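You operate a simulated robot arm through the tools that you are given. There is no shell and no other tool. Be economical: measure what you need, move in short steps, check, and stop when the job is done.

The job below is to be done with a simulated two-armed robot. You get a single attempt, and the scene is never put back.

Task
Take the lid off the blue tin labelled "26" on the despatch bench top and lay it down there.

Only the result counts: the job must be done as asked and must still hold three seconds after the hand-in. Knocking over, shifting, dropping, spilling or breaking anything else fails it. Lids that push on must go on centred and level and be pressed home; caps that screw on are set level and turned clockwise until they are tight.

Robot
Two 7-joint arms with two-finger grippers on one trunk, on a base that drives. Base frame: it is fixed to the floor where the robot stands at the start and does not move with it; the origin is under the middle of the robot, x ahead of it, y to its left, z up; the surface under the hand at the start is at about z = 0.8. Readings come in m, rad, newtons and seconds.
The left shoulder is at the start at [0.078, 0.151, 0.927], the right one opposite. With the tool pointing down near the work surface each hand reaches from about 0.22 to 0.78 m from the robot's upright axis, wherever it stands, measured 20 degrees to its own side. Payload 2.54 kg a hand.
The tool frame of a hand sits at the grasp point between the pads (the TCP): z along the fingers, y along the line on which they close. The tips reach 0.03 m beyond it. Largest opening 0.116 m; the body of the gripper starts 0.095 m behind the TCP.
Orientation is that of the tool frame in the base frame, as a unit quaternion [w, x, y, z]. With the fingers straight down and closing along the base's y, the tool's x points along the base's -x, its y along +y and its z along -z.

Tools
- The arms move only by the tool apply_moves. It takes "left_motion", "right_motion" or both (then of equal length, played together; a hand with none holds still); each is a list of rows, each a list of 7 numbers: the shift along the tool's x, y, z in units of 200 mm (1.0 is 200 mm), then the turn, a rotation vector about the tool's x, y, z in units of 120 degrees (1.0 is 120 degrees), then the gripper command, from -1 (shut) to 1 (fully open), values between in proportion. In form: [[x, y, z, rx, ry, rz, gripper], ...]. A call has 1 to 20 rows; each row is the pose to reach, as a shift and turn from the pose commanded when the call began, along the tool's axes at that moment. A call with a number of a shift or a turn outside -1 to 1 is refused whole. A row lasts 0.2 s, in which the tool goes at most 0.05 m and 0.15 rad; a call with a longer step from one row to the next is refused whole, and so is a gripper value outside its range. A pose out of reach is approached as far as the arm can. The call stops where the force on the tool passes 40 N (or 10 N more than at its start, if that is more) or the arm is blocked; 0.2 s more then pass. The fingers move at their own pace (about 0.072 m/s each) and stop on an object; they squeeze with about 39 N. The grip force told is the motor's: it shows also when the fingers shut on nothing. Time passes only in rows, and 0.2 s behind the last, so rows that repeat a pose let the fingers close. The reply holds the time, the measured pose of the TCP, the force on the tool along the base axes, the opening and the grip force, in the units named above and with some noise, with the torque about the TCP (base axes, N m) and any sound that the robot's microphone picked up, and new pictures: "pictures" is both (left out), scene, wrist or none (wrist: the cameras of the hands that moved).
- Cameras (640 x 400 px; columns grow to the right, rows downward): "scene" is now at [0.1511, -0.0276, 1.105]; the picture's right is [-0.35, -0.94, 0.00], its down [0.03, -0.01, -1.00] and it looks along [0.94, -0.35, 0.04] (base axes); focal length 290 px, centre (320, 200). "left" rides on the left gripper at [0.069, 0.015, -0.122] in its tool frame; the picture's right is [-0.22, 0.98, 0.00], its down [-0.83, -0.18, -0.53] and it looks along [-0.52, -0.12, 0.85] (tool axes); focal length 251 px, centre (320, 200). "right" rides on the right gripper at [0.069, -0.015, -0.122] in its tool frame; the picture's right is [0.21, 0.98, 0.00], its down [-0.83, 0.18, -0.53] and it looks along [-0.52, 0.11, 0.85] (tool axes); focal length 251 px, centre (320, 200). There is no depth. A picture from a camera that has moved, and an enlarged one, comes with that camera's place and axes in the base frame and with its lens.
- slide_trunk(by): slides the trunk up (or, below 0, down) by that many m; the arms and the scene camera ride with it, the base frame stays. It gives what a move gives, with no picture.
- roll_base(legs): drives the robot by 1 to 6 legs, each [ahead, left, turn to the left] in m, m and rad, along the robot's own axes; the way and the turn of a leg run together, so that a leg with both is an arc; at most 1.5 m and 3.142 rad a leg. The arms and the cameras ride along, it lands a little off, and it stops where it bumps. It gives what a move gives, and a new picture of the scene camera.
- pan_tilt(pan, tilt): turns the head with the scene camera to pan (to the left, within 1.396 rad either way) and tilt (down, from -0.506 to 1.204), counted from straight ahead of the robot. It gives what a move gives, and a new picture of the scene camera.
- inspect(camera, box): a new picture of the part [left, top, right, bottom] of that camera's present view, enlarged. The clock stands still meanwhile.
- job_done(): hands the job in; it is judged then, once.

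Go step by step. Nothing tells you exact positions but the pictures and the camera data: compare them with the known pose of the tool, close in by small moves and look again before you grip or let go. The budget is 120 turns and 260 pictures, counting those below and the enlarged ones. Unless the task says otherwise, let go and move clear before handing in, and close with one line.

The tools are called by a JSON object that holds its "method" and its "body". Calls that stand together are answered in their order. apply_moves: Moves the arms, as the interface text tells. Its arguments: {"type":"object","properties":{"left_motion":{"type":"array","items":{"type":"array","items":{"type":"number"}}},"right_motion":{"type":"array","items":{"type":"array","items":{"type":"number"}}},"pictures":{"type":"string","enum":["both","scene","wrist","none"]}},"required":[]} The other tools are called the same way: slide_trunk (by) slides the trunk up or down; roll_base (legs) drives the base; pan_tilt (pan, tilt) turns the head that bears the scene camera; inspect (camera, box) takes an enlarged picture of a part of a camera's view; job_done () hands the job in.

At the start:

```text
t: 0.0
left_tcp_pos: [0.4755, 0.0734, 1.1132]
left_orientation: [0.0, -0.001, 1.0, 0.001]
left_force: [0.1, -0.1, -0.3]
left_torque: [0.01, -0.01, 0.01]
left_opening: 0.116
left_finger_force: 0.0
right_tcp_pos: [0.3582, -0.322, 1.1465]
right_orientation: [0.0, 0.0, 1.0, 0.0]
right_force: [0.3, -0.7, 0.2]
right_torque: [-0.01, 0.02, -0.03]
right_opening: 0.116
right_finger_force: 0.0
trunk travel left (down, up): [-0.164, 0.125]
robot x, y, heading: [-0.0017, -0.0025, 0.001]
head pan, tilt: [-0.356, -0.037]
```

scene: 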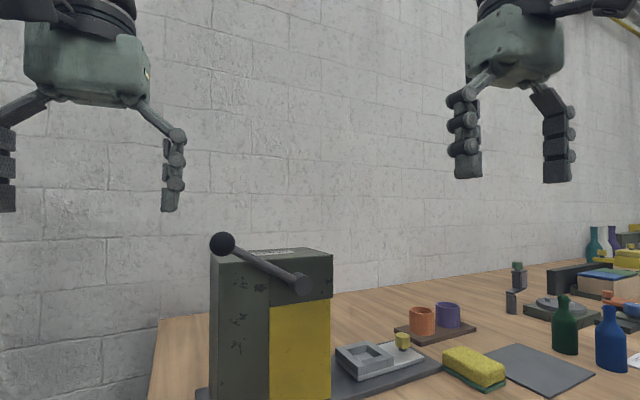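
right: 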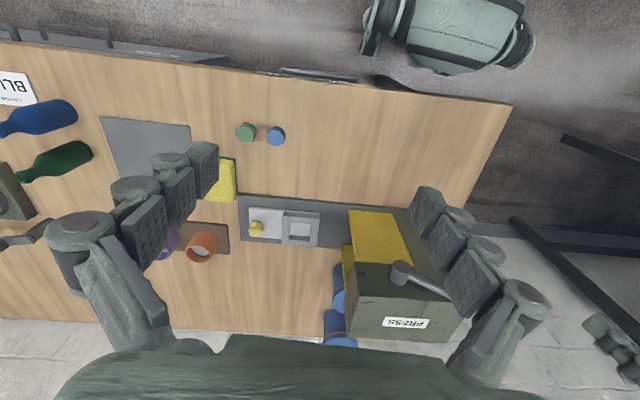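
left: 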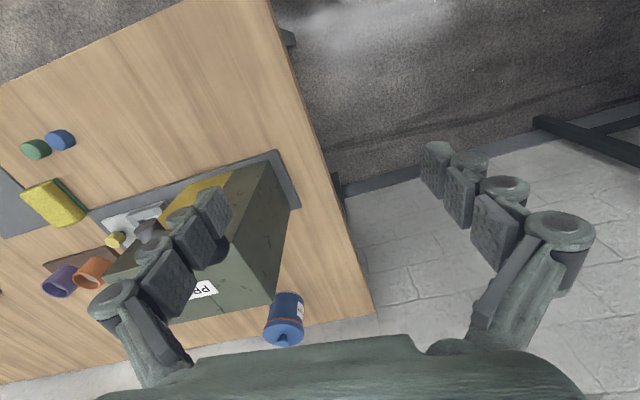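

I see a press bench with blue cylinders behind the press; I'll look around with the head to find the despatch bench and tin 26.

{"method": "pan_tilt", "body": {"pan": -0.9, "tilt": 0.35}}

{"method": "pan_tilt", "body": {"pan": 0.9, "tilt": 0.2}}

{"method": "pan_tilt", "body": {"pan": -0.2, "tilt": 0.5}}

{"method": "inspect", "body": {"camera": "left", "box": [220, 260, 340, 360]}}

{"method": "inspect", "body": {"camera": "right", "box": [280, 240, 460, 360]}}

```text
t: 1.0
left_tcp_pos: [0.4769, 0.0742, 1.1124]
left_orientation: [0.0, -0.001, 1.0, -0.001]
left_force: [0.1, 0.8, 0.3]
left_torque: [-0.03, -0.04, 0.02]
left_opening: 0.1158
left_finger_force: 0.1
right_tcp_pos: [0.3584, -0.3209, 1.1452]
right_orientation: [0.0, 0.0, 1.0, -0.001]
right_force: [0.3, 0.3, 0.3]
right_torque: [-0.04, -0.01, -0.01]
right_opening: 0.116
right_finger_force: 0.1
trunk travel left (down, up): [-0.164, 0.125]
robot x, y, heading: [0.0016, -0.0012, -0.006]
head pan, tilt: [-0.901, 0.351]
camera scene: at [0.1255, -0.0694, 1.0694], right [-0.78, -0.62, 0.0], down [-0.21, 0.27, -0.94], along [0.58, -0.74, -0.34], focal length 290 px, centre (320, 200)
```

scene: 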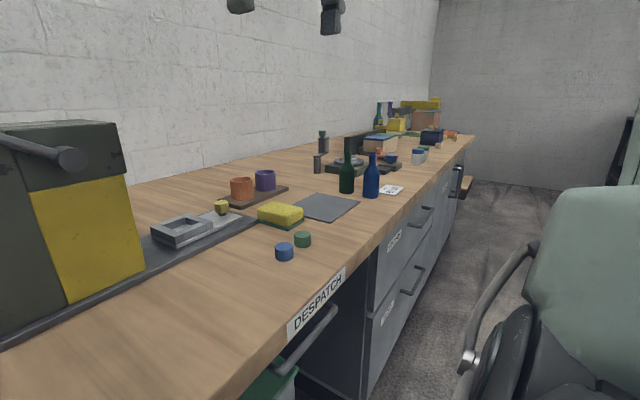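

```text
t: 2.8
left_tcp_pos: [0.4763, 0.0733, 1.1138]
left_orientation: [-0.001, -0.001, 1.0, 0.0]
left_force: [0.2, -0.8, -0.4]
left_torque: [0.0, 0.03, 0.01]
left_opening: 0.116
left_finger_force: 0.1
right_tcp_pos: [0.3581, -0.3215, 1.146]
right_orientation: [0.0, 0.0, 1.0, 0.001]
right_force: [0.5, 0.2, 0.4]
right_torque: [0.03, 0.0, -0.02]
right_opening: 0.1159
right_finger_force: 0.1
trunk travel left (down, up): [-0.164, 0.125]
robot x, y, heading: [-0.0011, 0.002, -0.001]
head pan, tilt: [0.901, 0.201]
camera scene: at [0.1255, 0.0765, 1.0834], right [0.78, -0.62, 0.0], down [-0.12, -0.16, -0.98], along [0.61, 0.77, -0.2], focal length 290 px, centre (320, 200)
```

scene: 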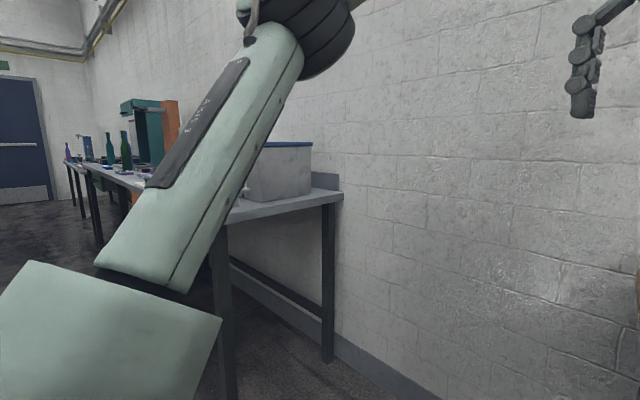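

```text
t: 4.1
left_tcp_pos: [0.4772, 0.0729, 1.1131]
left_orientation: [0.0, -0.001, 1.0, 0.0]
left_force: [1.2, 0.2, 0.8]
left_torque: [0.0, 0.01, 0.0]
left_opening: 0.1159
left_finger_force: 0.0
right_tcp_pos: [0.3574, -0.3211, 1.1448]
right_orientation: [0.0, 0.0, 1.0, 0.0]
right_force: [-0.2, -0.2, -0.7]
right_torque: [0.02, 0.02, -0.01]
right_opening: 0.1158
right_finger_force: 0.0
trunk travel left (down, up): [-0.164, 0.125]
robot x, y, heading: [0.003, 0.0035, -0.003]
head pan, tilt: [-0.201, 0.499]
camera scene: at [0.1568, -0.0146, 1.0557], right [-0.2, -0.98, 0.0], down [-0.47, 0.1, -0.88], along [0.86, -0.17, -0.48], focal length 290 px, centre (320, 200)
```

scene: 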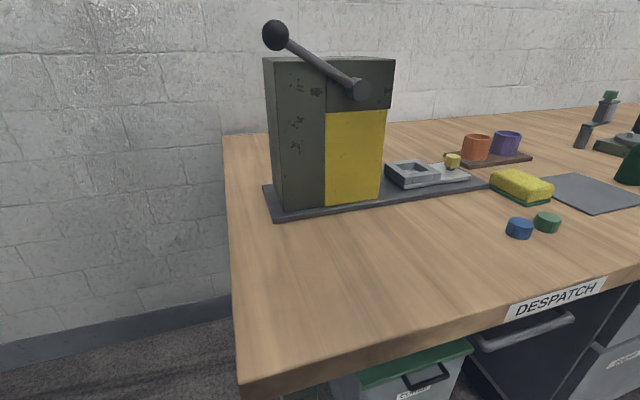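

```text
4.00 times, centred on (280, 310) of left
camera zoom: at [0.4062, 0.0886, 1.2348], right [0.21, 0.98, 0.0], down [0.83, -0.18, 0.53], along [0.52, -0.11, -0.85], focal length 1006 px, centre (480, -240)
```

zoom: 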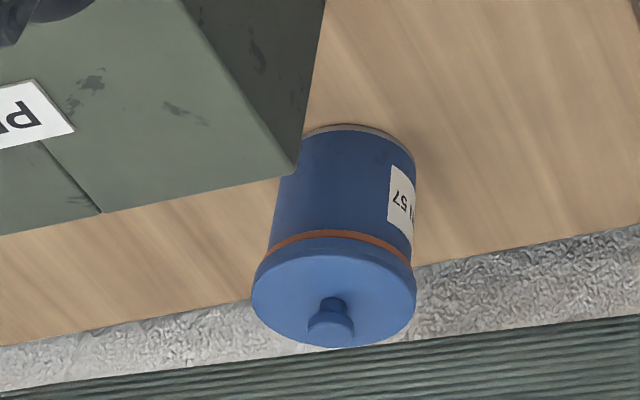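

```text
3.33 times, centred on (370, 300) of right
camera zoom: at [0.2885, -0.3375, 1.2671], right [-0.21, 0.98, 0.0], down [0.83, 0.18, 0.53], along [0.52, 0.11, -0.85], focal length 838 px, centre (153, -133)
```

zoom: 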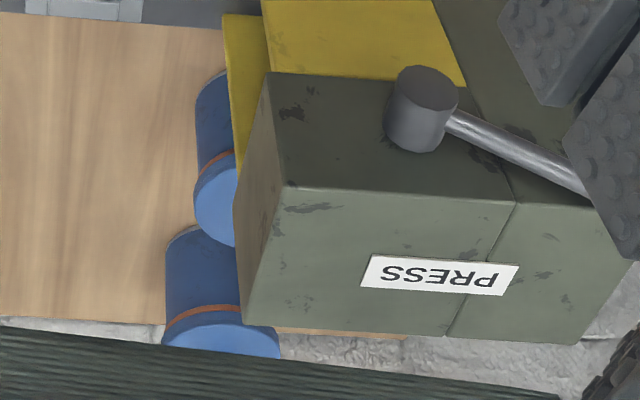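

Tin "57" stands behind the press around (0.96, -0.13), and another blue one around (0.77, -0.18). I'll swing the right hand forward and yaw it so that its camera sees behind the press.

{"method": "apply_moves", "body": {"right_motion": [[-0.1, -0.05, 0, 0, 0, -0.06, 1], [-0.25, -0.1, 0, 0, 0, -0.12, 1], [-0.4, -0.2, 0.05, 0, 0, -0.18, 1], [-0.55, -0.3, 0.1, 0, 0, -0.24, 1], [-0.7, -0.4, 0.15, 0, 0, -0.3, 1], [-0.8, -0.45, 0.2, 0, 0, -0.36, 1], [-0.85, -0.5, 0.25, 0, 0, -0.42, 1], [-0.85, -0.5, 0.25, 0, 0, -0.42, 1]]}}

```text
t: 5.9
left_tcp_pos: [0.4765, 0.0731, 1.1145]
left_orientation: [-0.001, -0.001, 1.0, 0.001]
left_force: [-0.1, 0.1, -0.6]
left_torque: [-0.03, 0.01, 0.0]
left_opening: 0.116
left_finger_force: 0.0
right_tcp_pos: [0.5271, -0.4206, 1.0969]
right_orientation: [0.0, -0.427, 0.904, 0.0]
right_force: [0.3, -0.7, -0.1]
right_torque: [0.0, 0.0, -0.02]
right_opening: 0.1163
right_finger_force: 0.0
trunk travel left (down, up): [-0.164, 0.125]
robot x, y, heading: [0.0046, -0.0006, 0.002]
head pan, tilt: [-0.201, 0.499]
camera scene: at [0.1567, -0.0146, 1.0557], right [-0.2, -0.98, 0.0], down [-0.47, 0.1, -0.88], along [0.86, -0.17, -0.48], focal length 290 px, centre (320, 200)
camera right: at [0.4945, -0.4855, 1.2186], right [-0.89, 0.46, 0.0], down [0.39, 0.75, 0.53], along [0.24, 0.48, -0.85], focal length 251 px, centre (320, 200)
```

scene: 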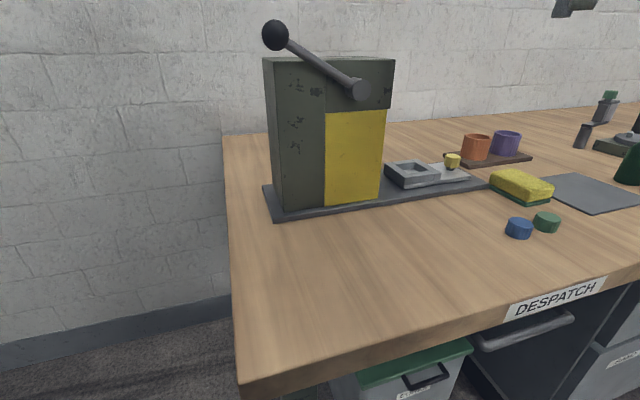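
right: 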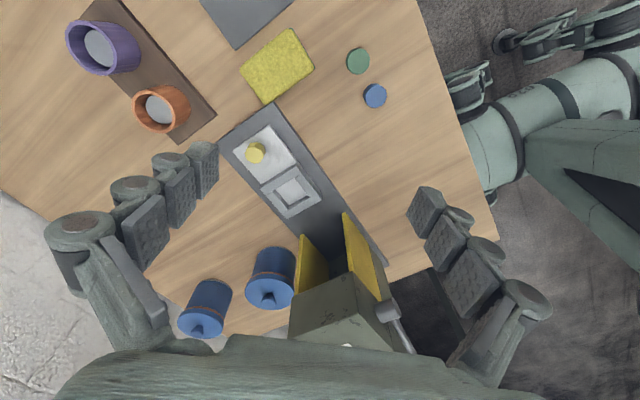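

{"method": "inspect", "body": {"camera": "right", "box": [160, 220, 320, 350]}}

```text
3.08 times, centred on (240, 285) of right
camera zoom: at [0.4945, -0.4855, 1.2186], right [-0.89, 0.46, 0.0], down [0.39, 0.75, 0.53], along [0.24, 0.48, -0.85], focal length 774 px, centre (566, -62)
```

zoom: 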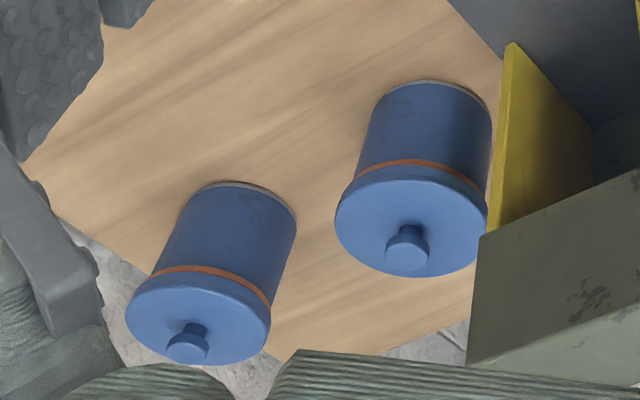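

Two blue tins behind the press; I need to see the near one's label from the left, so I'll swing the left hand out and yaw it toward the press.

{"method": "apply_moves", "body": {"left_motion": [[0, 0.2, 0, 0, 0, 0.06, 1], [0, 0.4, 0, 0, 0, 0.12, 1], [0, 0.6, 0, 0, 0, 0.18, 1], [-0.15, 0.7, 0, 0, 0, 0.24, 1], [-0.3, 0.7, 0, 0, 0, 0.3, 1], [-0.45, 0.7, 0, 0, 0, 0.36, 1], [-0.6, 0.7, 0, 0, 0, 0.42, 1], [-0.75, 0.7, 0, 0, 0, 0.48, 1], [-0.9, 0.7, 0, 0, 0, 0.54, 1], [-1.0, 0.7, 0, 0, 0, 0.6, 1], [-1.0, 0.7, 0, 0, 0, 0.667, 1]]}}

{"method": "pan_tilt", "body": {"pan": -0.1, "tilt": 0.3}}

```text
t: 8.3
left_tcp_pos: [0.6335, 0.2076, 1.0919]
left_orientation: [0.001, 0.633, 0.774, 0.001]
left_force: [-0.8, -0.3, 0.7]
left_torque: [0.02, -0.01, -0.01]
left_opening: 0.116
left_finger_force: 0.1
left hand out of reach, approached as far as the arm can: row 8, 9, 10, 11
right_tcp_pos: [0.5274, -0.4237, 1.0979]
right_orientation: [0.001, -0.425, 0.905, 0.0]
right_force: [-0.5, -0.3, -0.1]
right_torque: [0.0, 0.02, -0.01]
right_opening: 0.116
right_finger_force: 0.0
trunk travel left (down, up): [-0.164, 0.125]
robot x, y, heading: [0.0016, 0.0015, 0.001]
head pan, tilt: [-0.201, 0.499]
camera scene: at [0.1567, -0.0153, 1.0557], right [-0.2, -0.98, 0.0], down [-0.47, 0.1, -0.88], along [0.86, -0.18, -0.48], focal length 290 px, centre (320, 200)
camera left: at [0.6337, 0.278, 1.2124], right [1.0, -0.02, 0.0], down [-0.02, -0.85, 0.53], along [-0.01, -0.53, -0.85], focal length 251 px, centre (320, 200)
```

scene: 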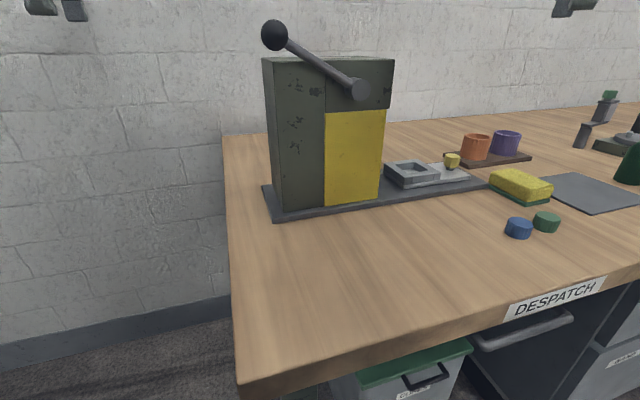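
left: 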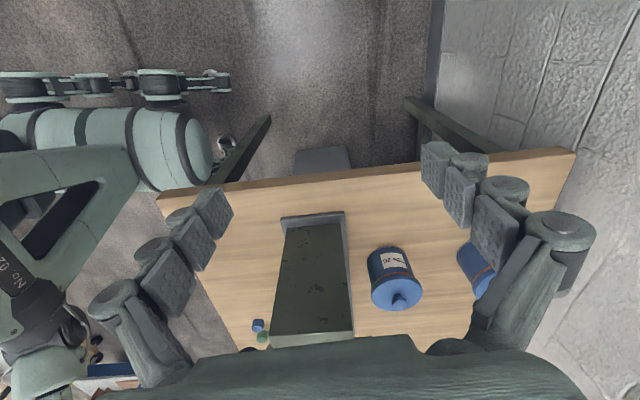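

```text
t: 9.0
left_tcp_pos: [0.6334, 0.2078, 1.0909]
left_orientation: [0.001, 0.632, 0.775, 0.0]
left_force: [0.0, 0.3, -0.5]
left_torque: [0.03, 0.02, -0.03]
left_opening: 0.1157
left_finger_force: 0.0
right_tcp_pos: [0.5271, -0.4219, 1.0983]
right_orientation: [0.0, -0.426, 0.905, 0.0]
right_force: [-1.0, 0.4, 0.5]
right_torque: [0.01, 0.01, 0.01]
right_opening: 0.116
right_finger_force: 0.0
trunk travel left (down, up): [-0.164, 0.125]
robot x, y, heading: [0.0006, 0.0013, -0.003]
head pan, tilt: [-0.099, 0.3]
camera scene: at [0.1605, -0.0058, 1.074], right [-0.1, -0.99, 0.0], down [-0.29, 0.03, -0.96], along [0.95, -0.1, -0.3], focal length 290 px, centre (320, 200)
```

scene: 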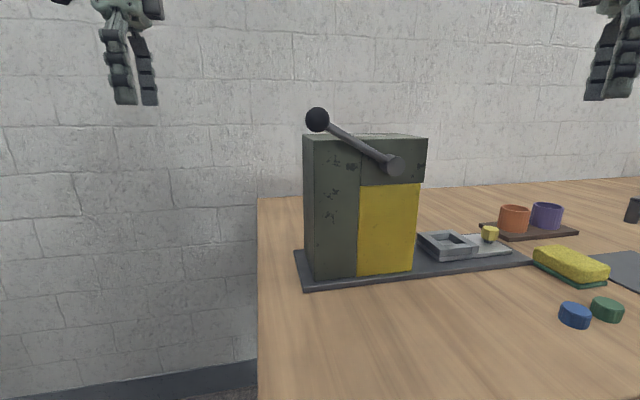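

{"method": "inspect", "body": {"camera": "left", "box": [260, 200, 500, 350]}}

{"method": "inspect", "body": {"camera": "left", "box": [355, 235, 435, 315]}}

```text
2.67 times, centred on (380, 275) of left
camera zoom: at [0.6334, 0.279, 1.212], right [1.0, -0.01, 0.0], down [-0.01, -0.84, 0.53], along [0.0, -0.53, -0.85], focal length 670 px, centre (160, 0)
```

zoom: 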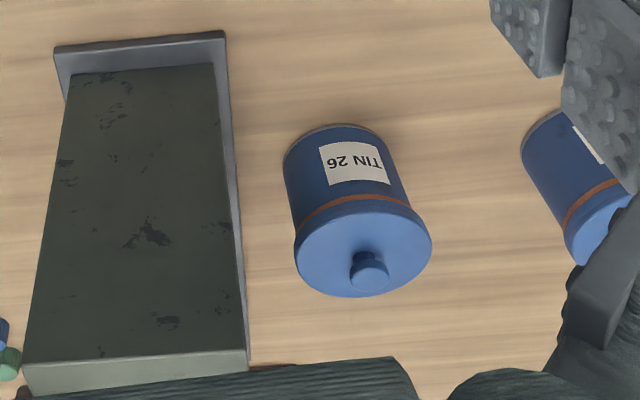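

```text
5.00 times, centred on (395, 275) of left
camera zoom: at [0.6334, 0.279, 1.212], right [1.0, -0.01, 0.0], down [-0.01, -0.84, 0.53], along [0.0, -0.53, -0.85], focal length 1257 px, centre (-55, -175)
```

zoom: 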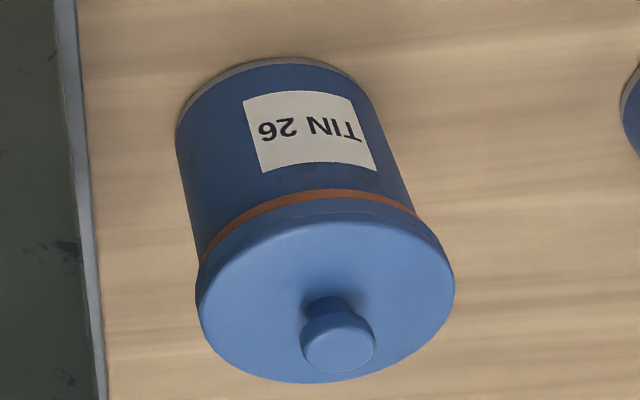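

The near tin is "26": knob top triangulates to about (0.782, -0.144, 0.905). The cleanest access is from the bench's left end, so I'll retract the arms and then drive round there.

{"method": "apply_moves", "body": {"left_motion": [[0.02, -0.1, 0, 0, 0, -0.06, 1], [0.04, -0.22, 0, 0, 0, -0.12, 1], [0.06, -0.34, 0, 0, 0, -0.18, 1], [0.08, -0.46, 0, 0, 0, -0.24, 1], [0.1, -0.58, 0, 0, 0, -0.3, 1], [0.12, -0.7, 0, 0, 0, -0.36, 1], [0.14, -0.82, 0, 0, 0, -0.42, 1], [0.174, -0.985, 0, 0, 0, -0.48, 1], [0.174, -0.985, 0, 0, 0, -0.54, 1], [0.174, -0.985, 0, 0, 0, -0.6, 1], [0.174, -0.985, 0, 0, 0, -0.667, 1]], "right_motion": [[0.02, 0.1, -0.05, 0, 0, 0.06, 1], [0.04, 0.22, -0.1, 0, 0, 0.12, 1], [0.06, 0.34, -0.15, 0, 0, 0.18, 1], [0.08, 0.46, -0.2, 0, 0, 0.24, 1], [0.1, 0.58, -0.25, 0, 0, 0.3, 1], [0.12, 0.7, -0.25, 0, 0, 0.36, 1], [0.14, 0.82, -0.25, 0, 0, 0.42, 1], [0.156, 0.975, -0.25, 0, 0, 0.42, 1], [0.156, 0.975, -0.25, 0, 0, 0.42, 1], [0.156, 0.975, -0.25, 0, 0, 0.42, 1], [0.156, 0.975, -0.25, 0, 0, 0.42, 1]], "pictures": "none"}}

{"method": "roll_base", "body": {"legs": [[-0.35, 0, 0], [0, 0.62, 0], [0, 0, -1.571]]}}

```text
t: 11.4
left_tcp_pos: [0.4325, 0.2077, 1.0896]
left_orientation: [0.0, -0.002, 1.0, -0.001]
left_force: [-0.4, 0.1, 0.6]
left_torque: [0.01, 0.02, 0.02]
left_opening: 0.1159
left_finger_force: 0.0
right_tcp_pos: [0.3576, -0.322, 1.1455]
right_orientation: [0.001, 0.0, 1.0, 0.0]
right_force: [0.0, -0.7, -0.3]
right_torque: [0.03, 0.0, 0.0]
right_opening: 0.1159
right_finger_force: 0.0
trunk travel left (down, up): [-0.164, 0.125]
robot x, y, heading: [0.002, -0.0013, 0.002]
head pan, tilt: [-0.099, 0.3]
```

```text
t: 23.6
left_tcp_pos: [-0.1415, 0.1896, 1.0896]
left_orientation: [0.0, 0.707, 0.708, 0.0]
left_force: [-0.8, 0.7, 0.2]
left_torque: [-0.02, 0.03, 0.01]
left_opening: 0.1158
left_finger_force: 0.0
right_tcp_pos: [-0.6717, 0.263, 1.1454]
right_orientation: [0.0, 0.706, 0.708, 0.0]
right_force: [-0.3, -0.3, 0.2]
right_torque: [-0.01, -0.03, 0.01]
right_opening: 0.1157
right_finger_force: 0.1
trunk travel left (down, up): [-0.164, 0.125]
robot x, y, heading: [-0.3498, 0.6233, -1.57]
head pan, tilt: [-0.099, 0.3]
camera scene: at [-0.3591, 0.4646, 1.0741], right [-1.0, 0.1, 0.0], down [0.03, 0.29, -0.96], along [-0.09, -0.95, -0.3], focal length 290 px, centre (320, 200)
```

scene: 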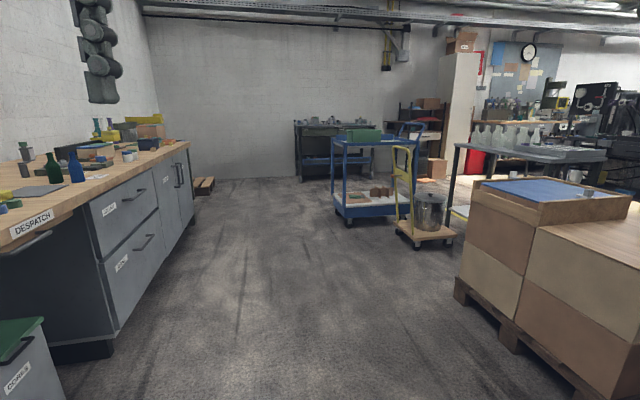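

The robot is clear of the bench, facing along -y. Now I sidestep toward the wall to face the bench's left end.

{"method": "roll_base", "body": {"legs": [[0, 0.93, 0]]}}

{"method": "pan_tilt", "body": {"pan": 0.25, "tilt": 0.45}}

```text
t: 33.0
left_tcp_pos: [0.787, 0.1821, 1.0905]
left_orientation: [0.0, 0.711, 0.704, 0.0]
left_force: [0.5, 0.1, 0.4]
left_torque: [-0.01, 0.01, 0.0]
left_opening: 0.116
left_finger_force: 0.2
right_tcp_pos: [0.2576, 0.2616, 1.1462]
right_orientation: [0.0, 0.711, 0.703, 0.0]
right_force: [0.2, 0.1, 0.0]
right_torque: [0.0, 0.0, -0.01]
right_opening: 0.116
right_finger_force: 0.1
trunk travel left (down, up): [-0.164, 0.125]
robot x, y, heading: [0.5857, 0.6127, -1.582]
head pan, tilt: [-0.099, 0.3]
camera scene: at [0.5727, 0.4593, 1.0741], right [-0.99, 0.11, 0.0], down [0.03, 0.29, -0.96], along [-0.11, -0.95, -0.3], focal length 290 px, centre (320, 200)
```

scene: 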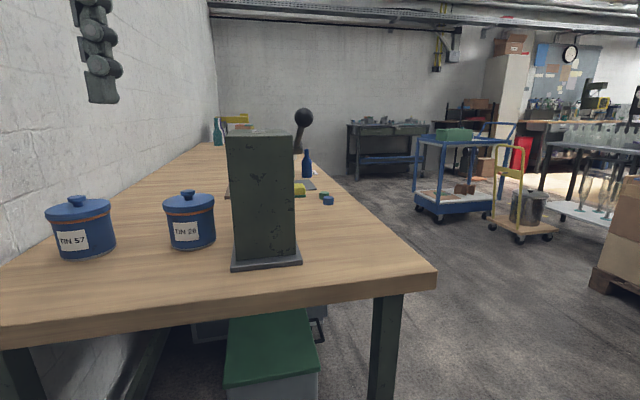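

```text
t: 33.8
left_tcp_pos: [0.7864, 0.1824, 1.0891]
left_orientation: [0.0, 0.711, 0.703, 0.0]
left_force: [-0.2, 0.0, 0.0]
left_torque: [0.05, 0.03, -0.02]
left_opening: 0.1161
left_finger_force: 0.1
right_tcp_pos: [0.2574, 0.2616, 1.1454]
right_orientation: [-0.001, 0.712, 0.702, 0.001]
right_force: [-0.2, -0.2, -0.4]
right_torque: [0.01, 0.0, 0.0]
right_opening: 0.1161
right_finger_force: 0.0
trunk travel left (down, up): [-0.164, 0.125]
robot x, y, heading: [0.5834, 0.6191, -1.581]
head pan, tilt: [0.25, 0.45]
camera scene: at [0.6046, 0.4627, 1.0602], right [-0.97, -0.23, 0.0], down [-0.1, 0.42, -0.9], along [0.21, -0.88, -0.43], focal length 290 px, centre (320, 200)
```

scene: 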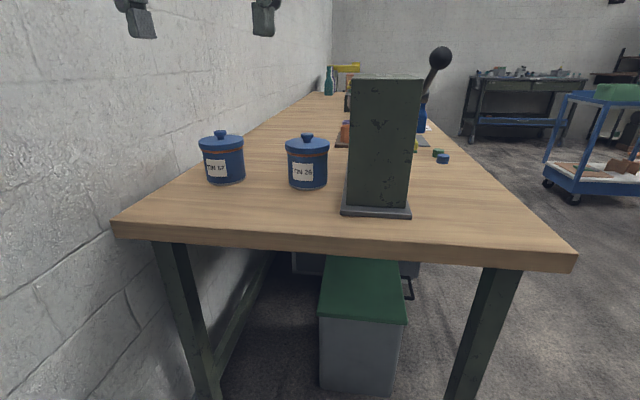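

Tin 26 and 57 are both readable and clear. I drive 0.1 m closer and check the wrist view.

{"method": "roll_base", "body": {"legs": [[0.1, 0, 0.01]]}}

{"method": "inspect", "body": {"camera": "left", "box": [0, 0, 640, 400]}}

{"method": "inspect", "body": {"camera": "scene", "box": [160, 100, 380, 240]}}

```text
t: 34.9
left_tcp_pos: [0.7902, 0.086, 1.0904]
left_orientation: [0.0, 0.707, 0.707, 0.001]
left_force: [1.0, -0.2, -0.5]
left_torque: [0.0, -0.01, 0.01]
left_opening: 0.116
left_finger_force: 0.0
right_tcp_pos: [0.2601, 0.1618, 1.1464]
right_orientation: [0.0, 0.708, 0.706, 0.0]
right_force: [0.1, 0.2, 0.3]
right_torque: [0.04, 0.01, -0.03]
right_opening: 0.1162
right_finger_force: 0.1
trunk travel left (down, up): [-0.164, 0.125]
robot x, y, heading: [0.5835, 0.5187, -1.577]
head pan, tilt: [0.25, 0.45]
camera scene: at [0.6052, 0.3653, 1.06], right [-0.97, -0.24, 0.0], down [-0.11, 0.42, -0.9], along [0.22, -0.87, -0.44], focal length 290 px, centre (320, 200)
```

scene: 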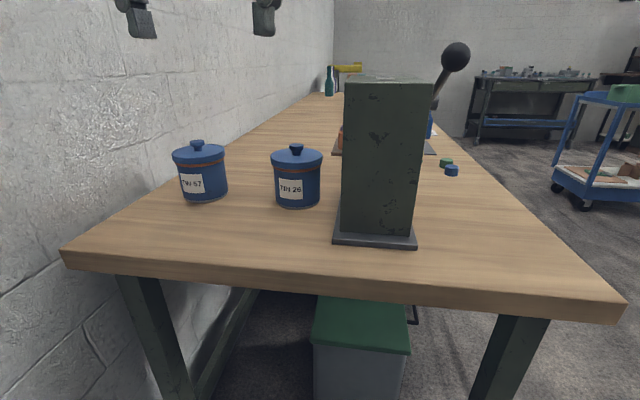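

```text
1.00 times, centred on (320, 200) of left (not enlarged: the box is as wide or as high as the picture)
camera zoom: at [0.8044, 0.1548, 1.2105], right [0.98, -0.22, 0.0], down [-0.18, -0.83, 0.53], along [-0.12, -0.52, -0.85], focal length 251 px, centre (320, 200)
```

zoom: 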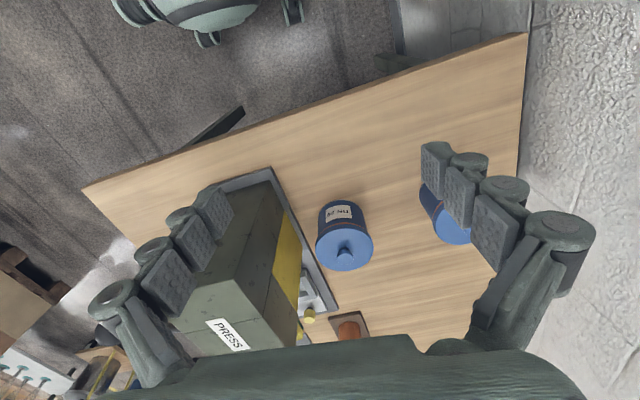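

```text
2.86 times, centred on (270, 170) of scene
camera zoom: at [0.6052, 0.3653, 1.06], right [-0.97, -0.24, 0.0], down [-0.11, 0.42, -0.9], along [0.22, -0.87, -0.44], focal length 828 px, centre (463, 286)
```

zoom: 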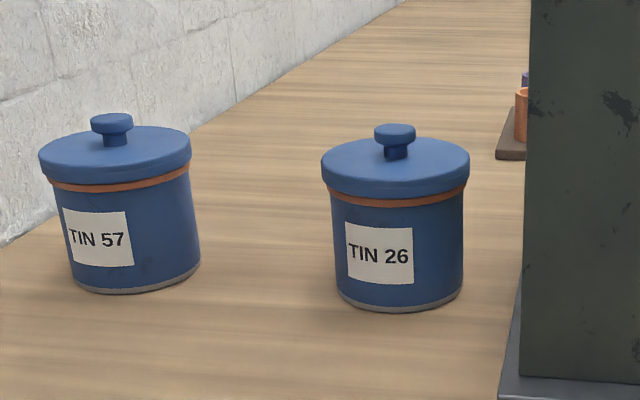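

All estimates agree on the knob at (0.781, -0.143), cap top ≈ 0.907. I move the left hand above it.

{"method": "apply_moves", "body": {"left_motion": [[-0.2, -0.02, 0, 0, 0, 0, 0.2], [-0.4, -0.045, 0, 0, 0, 0, 0.2], [-0.6, -0.045, 0, 0, 0, 0, 0.2], [-0.8, -0.045, 0, 0, 0, 0, 0.2], [-0.95, -0.045, 0, 0, 0, 0, 0.2], [-1, -0.045, 0.1, 0, 0, 0, 0.2], [-1, -0.045, 0.1, 0, 0, 0, 0.2]]}}

```text
t: 36.5
left_tcp_pos: [0.7807, -0.1132, 1.0695]
left_orientation: [0.0, 0.708, 0.706, -0.001]
left_force: [0.1, 0.1, -0.6]
left_torque: [0.01, -0.05, 0.02]
left_opening: 0.0696
left_finger_force: 0.1
right_tcp_pos: [0.26, 0.1622, 1.145]
right_orientation: [0.0, 0.709, 0.705, 0.0]
right_force: [0.1, 1.0, -0.1]
right_torque: [-0.01, 0.01, 0.0]
right_opening: 0.116
right_finger_force: 0.1
trunk travel left (down, up): [-0.164, 0.125]
robot x, y, heading: [0.5829, 0.5171, -1.574]
head pan, tilt: [0.25, 0.45]
camera scene: at [0.6051, 0.366, 1.0602], right [-0.97, -0.24, 0.0], down [-0.11, 0.42, -0.9], along [0.22, -0.87, -0.44], focal length 290 px, centre (320, 200)
camera left: at [0.7949, -0.0444, 1.1903], right [0.98, -0.22, 0.0], down [-0.18, -0.82, 0.53], along [-0.12, -0.52, -0.84], focal length 251 px, centre (320, 200)
```

scene: 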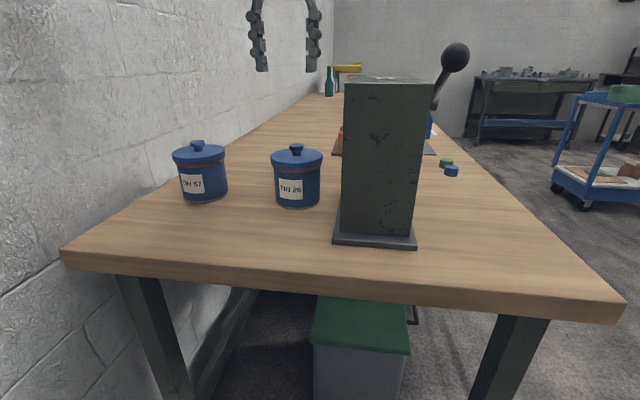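
left: 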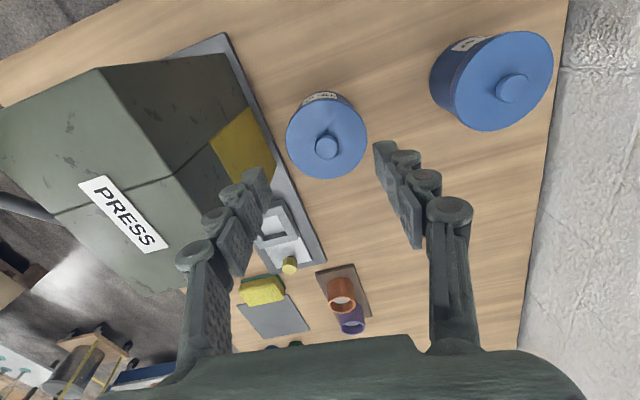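

Lining up over the knob at about (0.780, -0.146) and descending part-way.

{"method": "apply_moves", "body": {"left_motion": [[-0.1, -0.003, 0.1, 0, 0, 0, 0.1], [-0.165, -0.005, 0.3, 0, 0, 0, 0.1], [-0.165, -0.005, 0.5, 0, 0, 0, 0.1], [-0.165, -0.005, 0.6, 0, 0, 0, 0.1], [-0.165, -0.005, 0.6, 0, 0, 0, 0.1]]}}

{"method": "inspect", "body": {"camera": "scene", "box": [230, 70, 370, 220]}}

```text
t: 37.7
left_tcp_pos: [0.7779, -0.1473, 0.9504]
left_orientation: [0.0, 0.708, 0.706, 0.0]
left_force: [-0.1, -0.4, -0.6]
left_torque: [-0.03, 0.0, 0.02]
left_opening: 0.0638
left_finger_force: 0.1
right_tcp_pos: [0.2609, 0.1623, 1.1445]
right_orientation: [0.0, 0.709, 0.706, 0.0]
right_force: [0.3, 1.1, -0.5]
right_torque: [0.01, 0.02, 0.02]
right_opening: 0.1161
right_finger_force: 0.1
trunk travel left (down, up): [-0.164, 0.125]
robot x, y, heading: [0.5848, 0.5184, -1.575]
head pan, tilt: [0.25, 0.45]
camera scene: at [0.6052, 0.3659, 1.0602], right [-0.97, -0.24, 0.0], down [-0.11, 0.42, -0.9], along [0.22, -0.87, -0.44], focal length 290 px, centre (320, 200)
camera left: at [0.7933, -0.078, 1.072], right [0.98, -0.22, 0.0], down [-0.18, -0.83, 0.53], along [-0.12, -0.52, -0.85], focal length 251 px, centre (320, 200)
```

scene: 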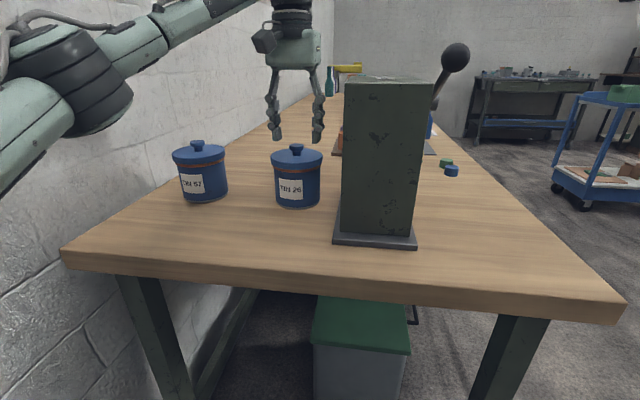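
left: 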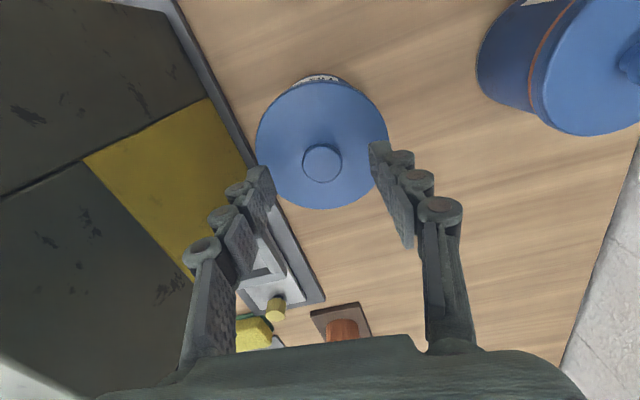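

```text
2.67 times, centred on (300, 145) of scene
camera zoom: at [0.6052, 0.3659, 1.0602], right [-0.97, -0.24, 0.0], down [-0.11, 0.42, -0.9], along [0.22, -0.87, -0.44], focal length 773 px, centre (373, 347)
```

zoom: 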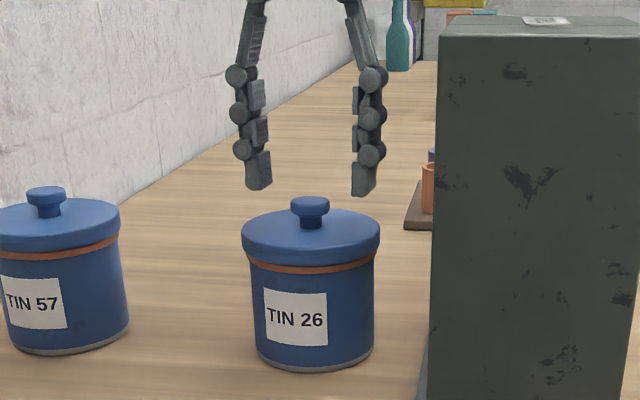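

Aligned. I'll descend 30 mm and close on the knob.

{"method": "apply_moves", "body": {"left_motion": [[0, 0, 0.08, 0, 0, 0, 0.1], [0, 0, 0.155, 0, 0, 0, 0.1], [0, 0, 0.155, 0, 0, 0, -1], [0, 0, 0.155, 0, 0, 0, -1], [0, 0, 0.155, 0, 0, 0, -1], [0, 0, 0.155, 0, 0, 0, -1]]}}

{"method": "inspect", "body": {"camera": "scene", "box": [230, 100, 370, 220]}}

```text
t: 39.0
left_tcp_pos: [0.7806, -0.1452, 0.9264]
left_orientation: [0.004, 0.708, 0.707, -0.004]
left_force: [0.8, 7.2, 13.7]
left_torque: [0.36, -0.03, -0.03]
left_opening: 0.0249
left_finger_force: 38.5
right_tcp_pos: [0.2606, 0.165, 1.1459]
right_orientation: [0.001, 0.708, 0.706, 0.0]
right_force: [0.3, 0.8, 0.5]
right_torque: [0.02, -0.03, 0.02]
right_opening: 0.116
right_finger_force: 0.0
trunk travel left (down, up): [-0.164, 0.125]
robot x, y, heading: [0.586, 0.5207, -1.576]
head pan, tilt: [0.25, 0.45]
stopped in row 6 (left hand): the force on the tool passed its limit at 41 N (the readings are from after the stop); the commanded pose is now the measured one
camera scene: at [0.6052, 0.3677, 1.06], right [-0.97, -0.24, 0.0], down [-0.11, 0.42, -0.9], along [0.22, -0.87, -0.43], focal length 290 px, centre (320, 200)
camera left: at [0.7949, -0.0742, 1.0466], right [0.98, -0.22, 0.0], down [-0.18, -0.82, 0.54], along [-0.12, -0.53, -0.84], focal length 251 px, centre (320, 200)
```

scene: 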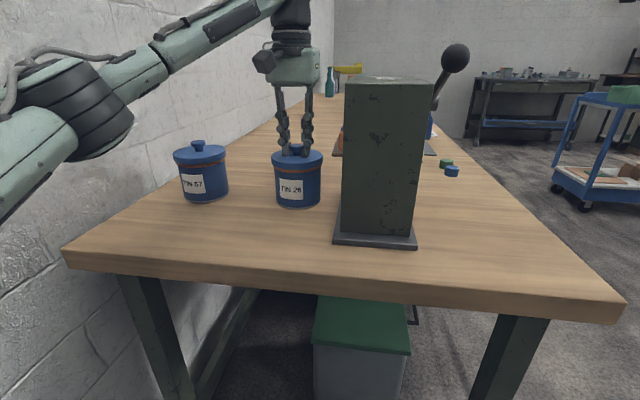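
left: 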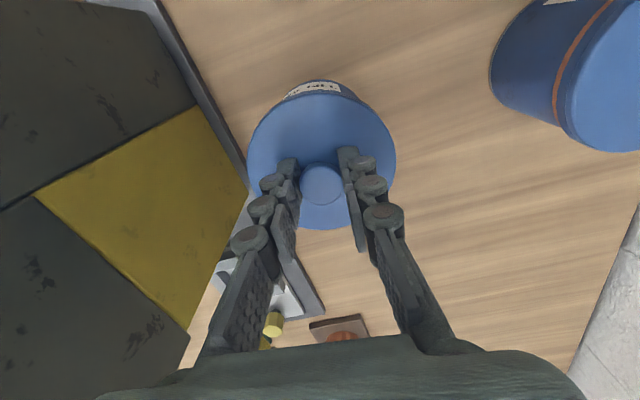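

```text
3.33 times, centred on (300, 160) of scene
camera zoom: at [0.6052, 0.3677, 1.06], right [-0.97, -0.24, 0.0], down [-0.11, 0.42, -0.9], along [0.22, -0.87, -0.43], focal length 967 px, centre (387, 333)
```

zoom: 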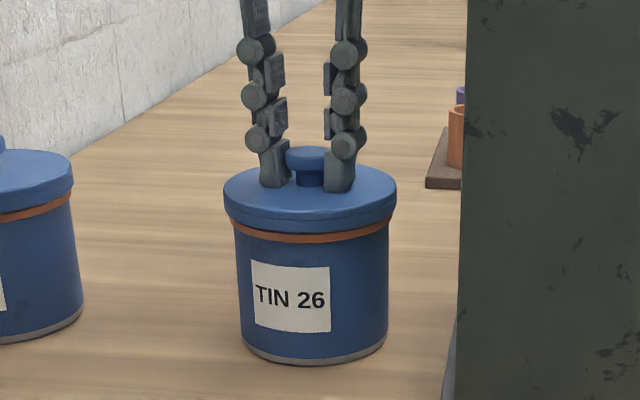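

The fingers hold the knob (opening 25 mm). I'll lift in tiny steps and watch the force and whether the tin comes along.

{"method": "apply_moves", "body": {"left_motion": [[0, 0, -0.01, 0, 0, 0, -1], [0, 0, -0.02, 0, 0, 0, -1], [0, 0, -0.03, 0, 0, 0, -1], [0, 0, -0.03, 0, 0, 0, -1]], "pictures": "none"}}

{"method": "inspect", "body": {"camera": "scene", "box": [230, 100, 370, 220]}}

```text
t: 40.0
left_tcp_pos: [0.7805, -0.1468, 0.9286]
left_orientation: [0.003, 0.707, 0.707, -0.003]
left_force: [-1.1, 0.1, -0.1]
left_torque: [-0.01, 0.02, 0.02]
left_opening: 0.0249
left_finger_force: 39.2
right_tcp_pos: [0.2608, 0.1622, 1.1443]
right_orientation: [0.0, 0.708, 0.706, 0.0]
right_force: [0.2, 0.3, -0.1]
right_torque: [-0.03, 0.03, -0.02]
right_opening: 0.1159
right_finger_force: 0.0
trunk travel left (down, up): [-0.164, 0.125]
robot x, y, heading: [0.5818, 0.5184, -1.574]
head pan, tilt: [0.25, 0.45]
heard: snap
```

```text
3.33 times, centred on (300, 160) of scene
camera zoom: at [0.6054, 0.3658, 1.0601], right [-0.97, -0.24, 0.0], down [-0.11, 0.42, -0.9], along [0.22, -0.87, -0.44], focal length 967 px, centre (387, 333)
```

zoom: 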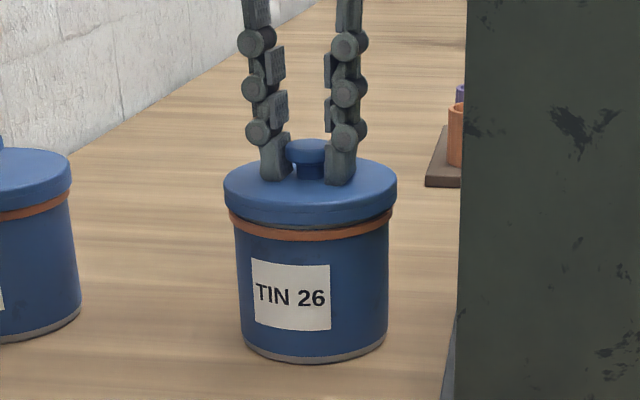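

A snap was heard and the lid is rising from the rim; I continue straight up.

{"method": "apply_moves", "body": {"left_motion": [[0, 0, -0.03, 0, 0, 0, -1], [0, 0, -0.08, 0, 0, 0, -1], [0, 0, -0.15, 0, 0, 0, -1], [0, 0, -0.25, 0, 0, 0, -1], [0, 0, -0.35, 0, 0, 0, -1], [0, 0, -0.35, 0, 0, 0, -1]]}}

```text
t: 41.4
left_tcp_pos: [0.7803, -0.1464, 0.9997]
left_orientation: [0.002, 0.708, 0.707, -0.003]
left_force: [-0.1, 1.0, -0.3]
left_torque: [0.0, -0.04, 0.02]
left_opening: 0.0249
left_finger_force: 39.0
right_tcp_pos: [0.2609, 0.1616, 1.1458]
right_orientation: [0.0, 0.709, 0.706, 0.0]
right_force: [0.6, -0.5, 0.1]
right_torque: [0.0, 0.02, 0.03]
right_opening: 0.1161
right_finger_force: 0.1
trunk travel left (down, up): [-0.164, 0.125]
robot x, y, heading: [0.582, 0.5163, -1.575]
head pan, tilt: [0.25, 0.45]
camera scene: at [0.6054, 0.3658, 1.0601], right [-0.97, -0.24, 0.0], down [-0.11, 0.42, -0.9], along [0.22, -0.87, -0.44], focal length 290 px, centre (320, 200)
camera left: at [0.7955, -0.0768, 1.1188], right [0.98, -0.22, 0.0], down [-0.18, -0.82, 0.54], along [-0.12, -0.53, -0.84], focal length 251 px, centre (320, 200)
```

scene: 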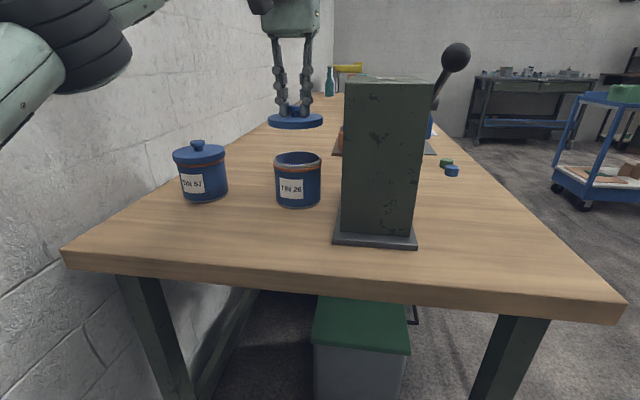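
left: 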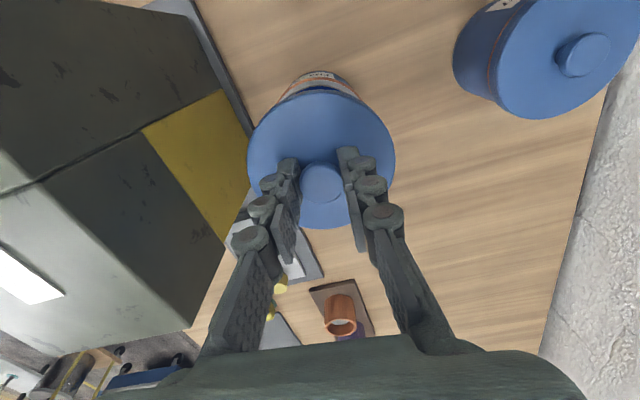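

The lid is off and the tin stayed put. I'll carry it to clear bench at about (0.82, -0.02), lowering part-way.

{"method": "apply_moves", "body": {"left_motion": [[0.15, 0.05, 0, 0, 0, 0, -1], [0.3, 0.1, 0, 0, 0, 0, -1], [0.45, 0.15, 0, 0, 0, 0, -1], [0.63, 0.2, 0, 0, 0, 0, -1], [0.63, 0.2, 0.15, 0, 0, 0, -1], [0.63, 0.2, 0.3, 0, 0, 0, -1], [0.63, 0.2, 0.45, 0, 0, 0, -1], [0.63, 0.2, 0.45, 0, 0, 0, -1]]}}

{"method": "inspect", "body": {"camera": "scene", "box": [170, 130, 370, 280]}}

```text
t: 43.2
left_tcp_pos: [0.8207, -0.0225, 0.9083]
left_orientation: [0.002, 0.708, 0.707, -0.003]
left_force: [0.3, 0.0, -0.6]
left_torque: [-0.01, -0.03, 0.0]
left_opening: 0.025
left_finger_force: 39.4
right_tcp_pos: [0.2605, 0.163, 1.1461]
right_orientation: [0.0, 0.708, 0.706, 0.0]
right_force: [0.6, 0.0, -0.3]
right_torque: [0.02, 0.03, 0.01]
right_opening: 0.1161
right_finger_force: 0.1
trunk travel left (down, up): [-0.164, 0.125]
robot x, y, heading: [0.5817, 0.5221, -1.574]
head pan, tilt: [0.25, 0.45]
camera scene: at [0.6054, 0.3659, 1.0602], right [-0.97, -0.24, 0.0], down [-0.11, 0.42, -0.9], along [0.22, -0.87, -0.44], focal length 290 px, centre (320, 200)
camera left: at [0.8355, 0.0473, 1.0277], right [0.98, -0.21, 0.0], down [-0.18, -0.82, 0.54], along [-0.12, -0.53, -0.84], focal length 251 px, centre (320, 200)
```

scene: 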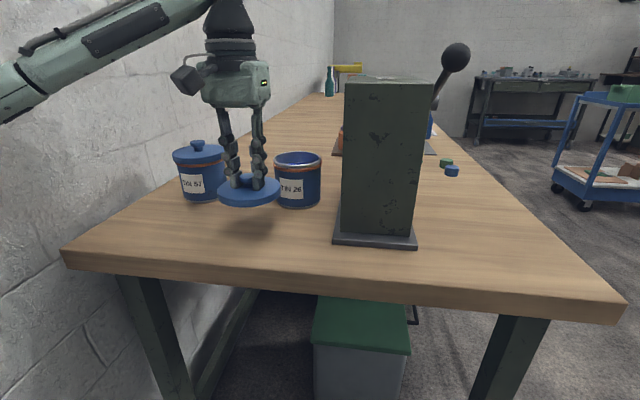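
left: 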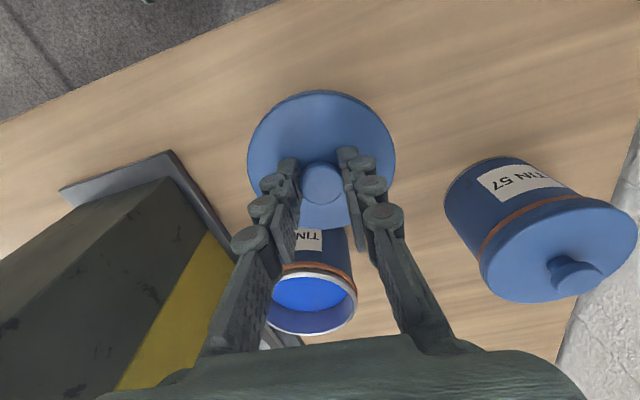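

```text
2.67 times, centred on (270, 205) of scene
camera zoom: at [0.6054, 0.3659, 1.0602], right [-0.97, -0.24, 0.0], down [-0.11, 0.42, -0.9], along [0.22, -0.87, -0.44], focal length 773 px, centre (453, 187)
```

zoom: 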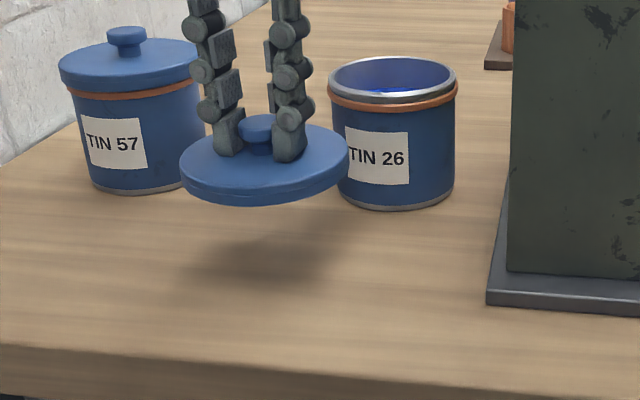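

Clear of both tins. Lowering gently toward the bench.

{"method": "apply_moves", "body": {"left_motion": [[0, 0, 0.06, 0, 0, 0, -1], [0, 0, 0.12, 0, 0, 0, -1], [0, 0, 0.17, 0, 0, 0, -1], [0, 0, 0.19, 0, 0, 0, -1], [0, 0, 0.19, 0, 0, 0, -1]], "pictures": "none"}}

{"method": "inspect", "body": {"camera": "scene", "box": [170, 150, 330, 270]}}

```text
t: 44.4
left_tcp_pos: [0.8185, -0.0207, 0.8699]
left_orientation: [0.002, 0.707, 0.707, -0.002]
left_force: [0.3, 0.1, -0.3]
left_torque: [0.02, -0.02, 0.0]
left_opening: 0.0247
left_finger_force: 39.5
right_tcp_pos: [0.2598, 0.1619, 1.145]
right_orientation: [0.0, 0.708, 0.706, 0.0]
right_force: [-0.8, -0.2, 0.0]
right_torque: [0.0, -0.01, -0.01]
right_opening: 0.1162
right_finger_force: 0.1
trunk travel left (down, up): [-0.164, 0.125]
robot x, y, heading: [0.5868, 0.5185, -1.571]
head pan, tilt: [0.25, 0.45]
```

```text
3.33 times, centred on (250, 210) of scene
camera zoom: at [0.6042, 0.3662, 1.0602], right [-0.97, -0.24, 0.0], down [-0.1, 0.42, -0.9], along [0.22, -0.87, -0.43], focal length 967 px, centre (553, 167)
```

zoom: 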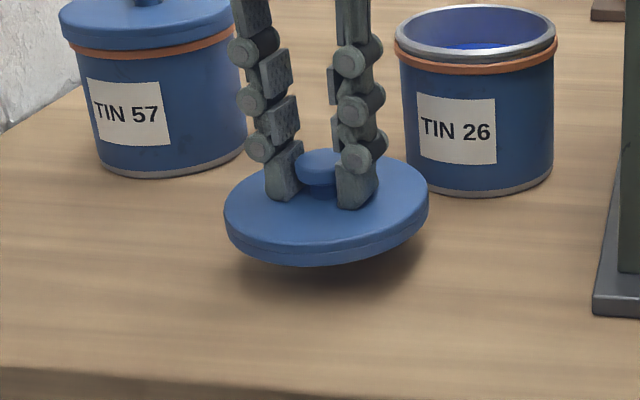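

Still a small gap under the lid. I'll lower in 2 mm steps.

{"method": "apply_moves", "body": {"left_motion": [[0, 0, 0.01, 0, 0, 0, -1], [0, 0, 0.02, 0, 0, 0, -1], [0, 0, 0.03, 0, 0, 0, -1], [0, 0, 0.04, 0, 0, 0, -1], [0, 0, 0.05, 0, 0, 0, -1]], "pictures": "none"}}

{"method": "inspect", "body": {"camera": "scene", "box": [170, 150, 330, 270]}}

```text
t: 45.6
left_tcp_pos: [0.8179, -0.0203, 0.8602]
left_orientation: [0.004, 0.707, 0.707, -0.002]
left_force: [-0.7, -0.5, 0.0]
left_torque: [0.0, -0.02, -0.02]
left_opening: 0.025
left_finger_force: 39.4
right_tcp_pos: [0.2575, 0.1637, 1.145]
right_orientation: [0.002, 0.708, 0.706, 0.001]
right_force: [0.0, -0.2, -0.4]
right_torque: [-0.04, 0.02, -0.01]
right_opening: 0.1158
right_finger_force: 0.1
trunk travel left (down, up): [-0.164, 0.125]
robot x, y, heading: [0.5839, 0.5195, -1.577]
head pan, tilt: [0.25, 0.45]
```

```text
3.33 times, centred on (250, 210) of scene
camera zoom: at [0.6029, 0.3663, 1.0604], right [-0.97, -0.24, 0.0], down [-0.1, 0.42, -0.9], along [0.22, -0.87, -0.43], focal length 967 px, centre (553, 167)
```

zoom: 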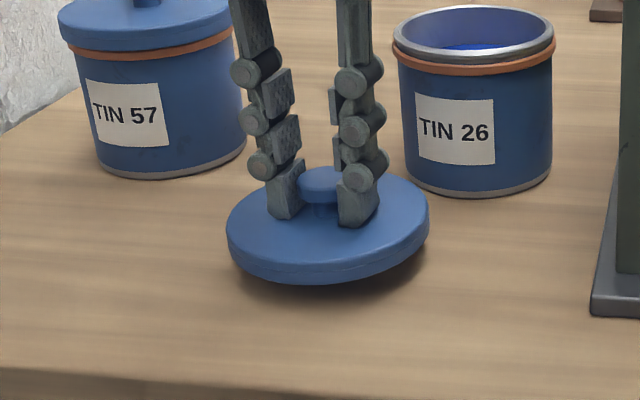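

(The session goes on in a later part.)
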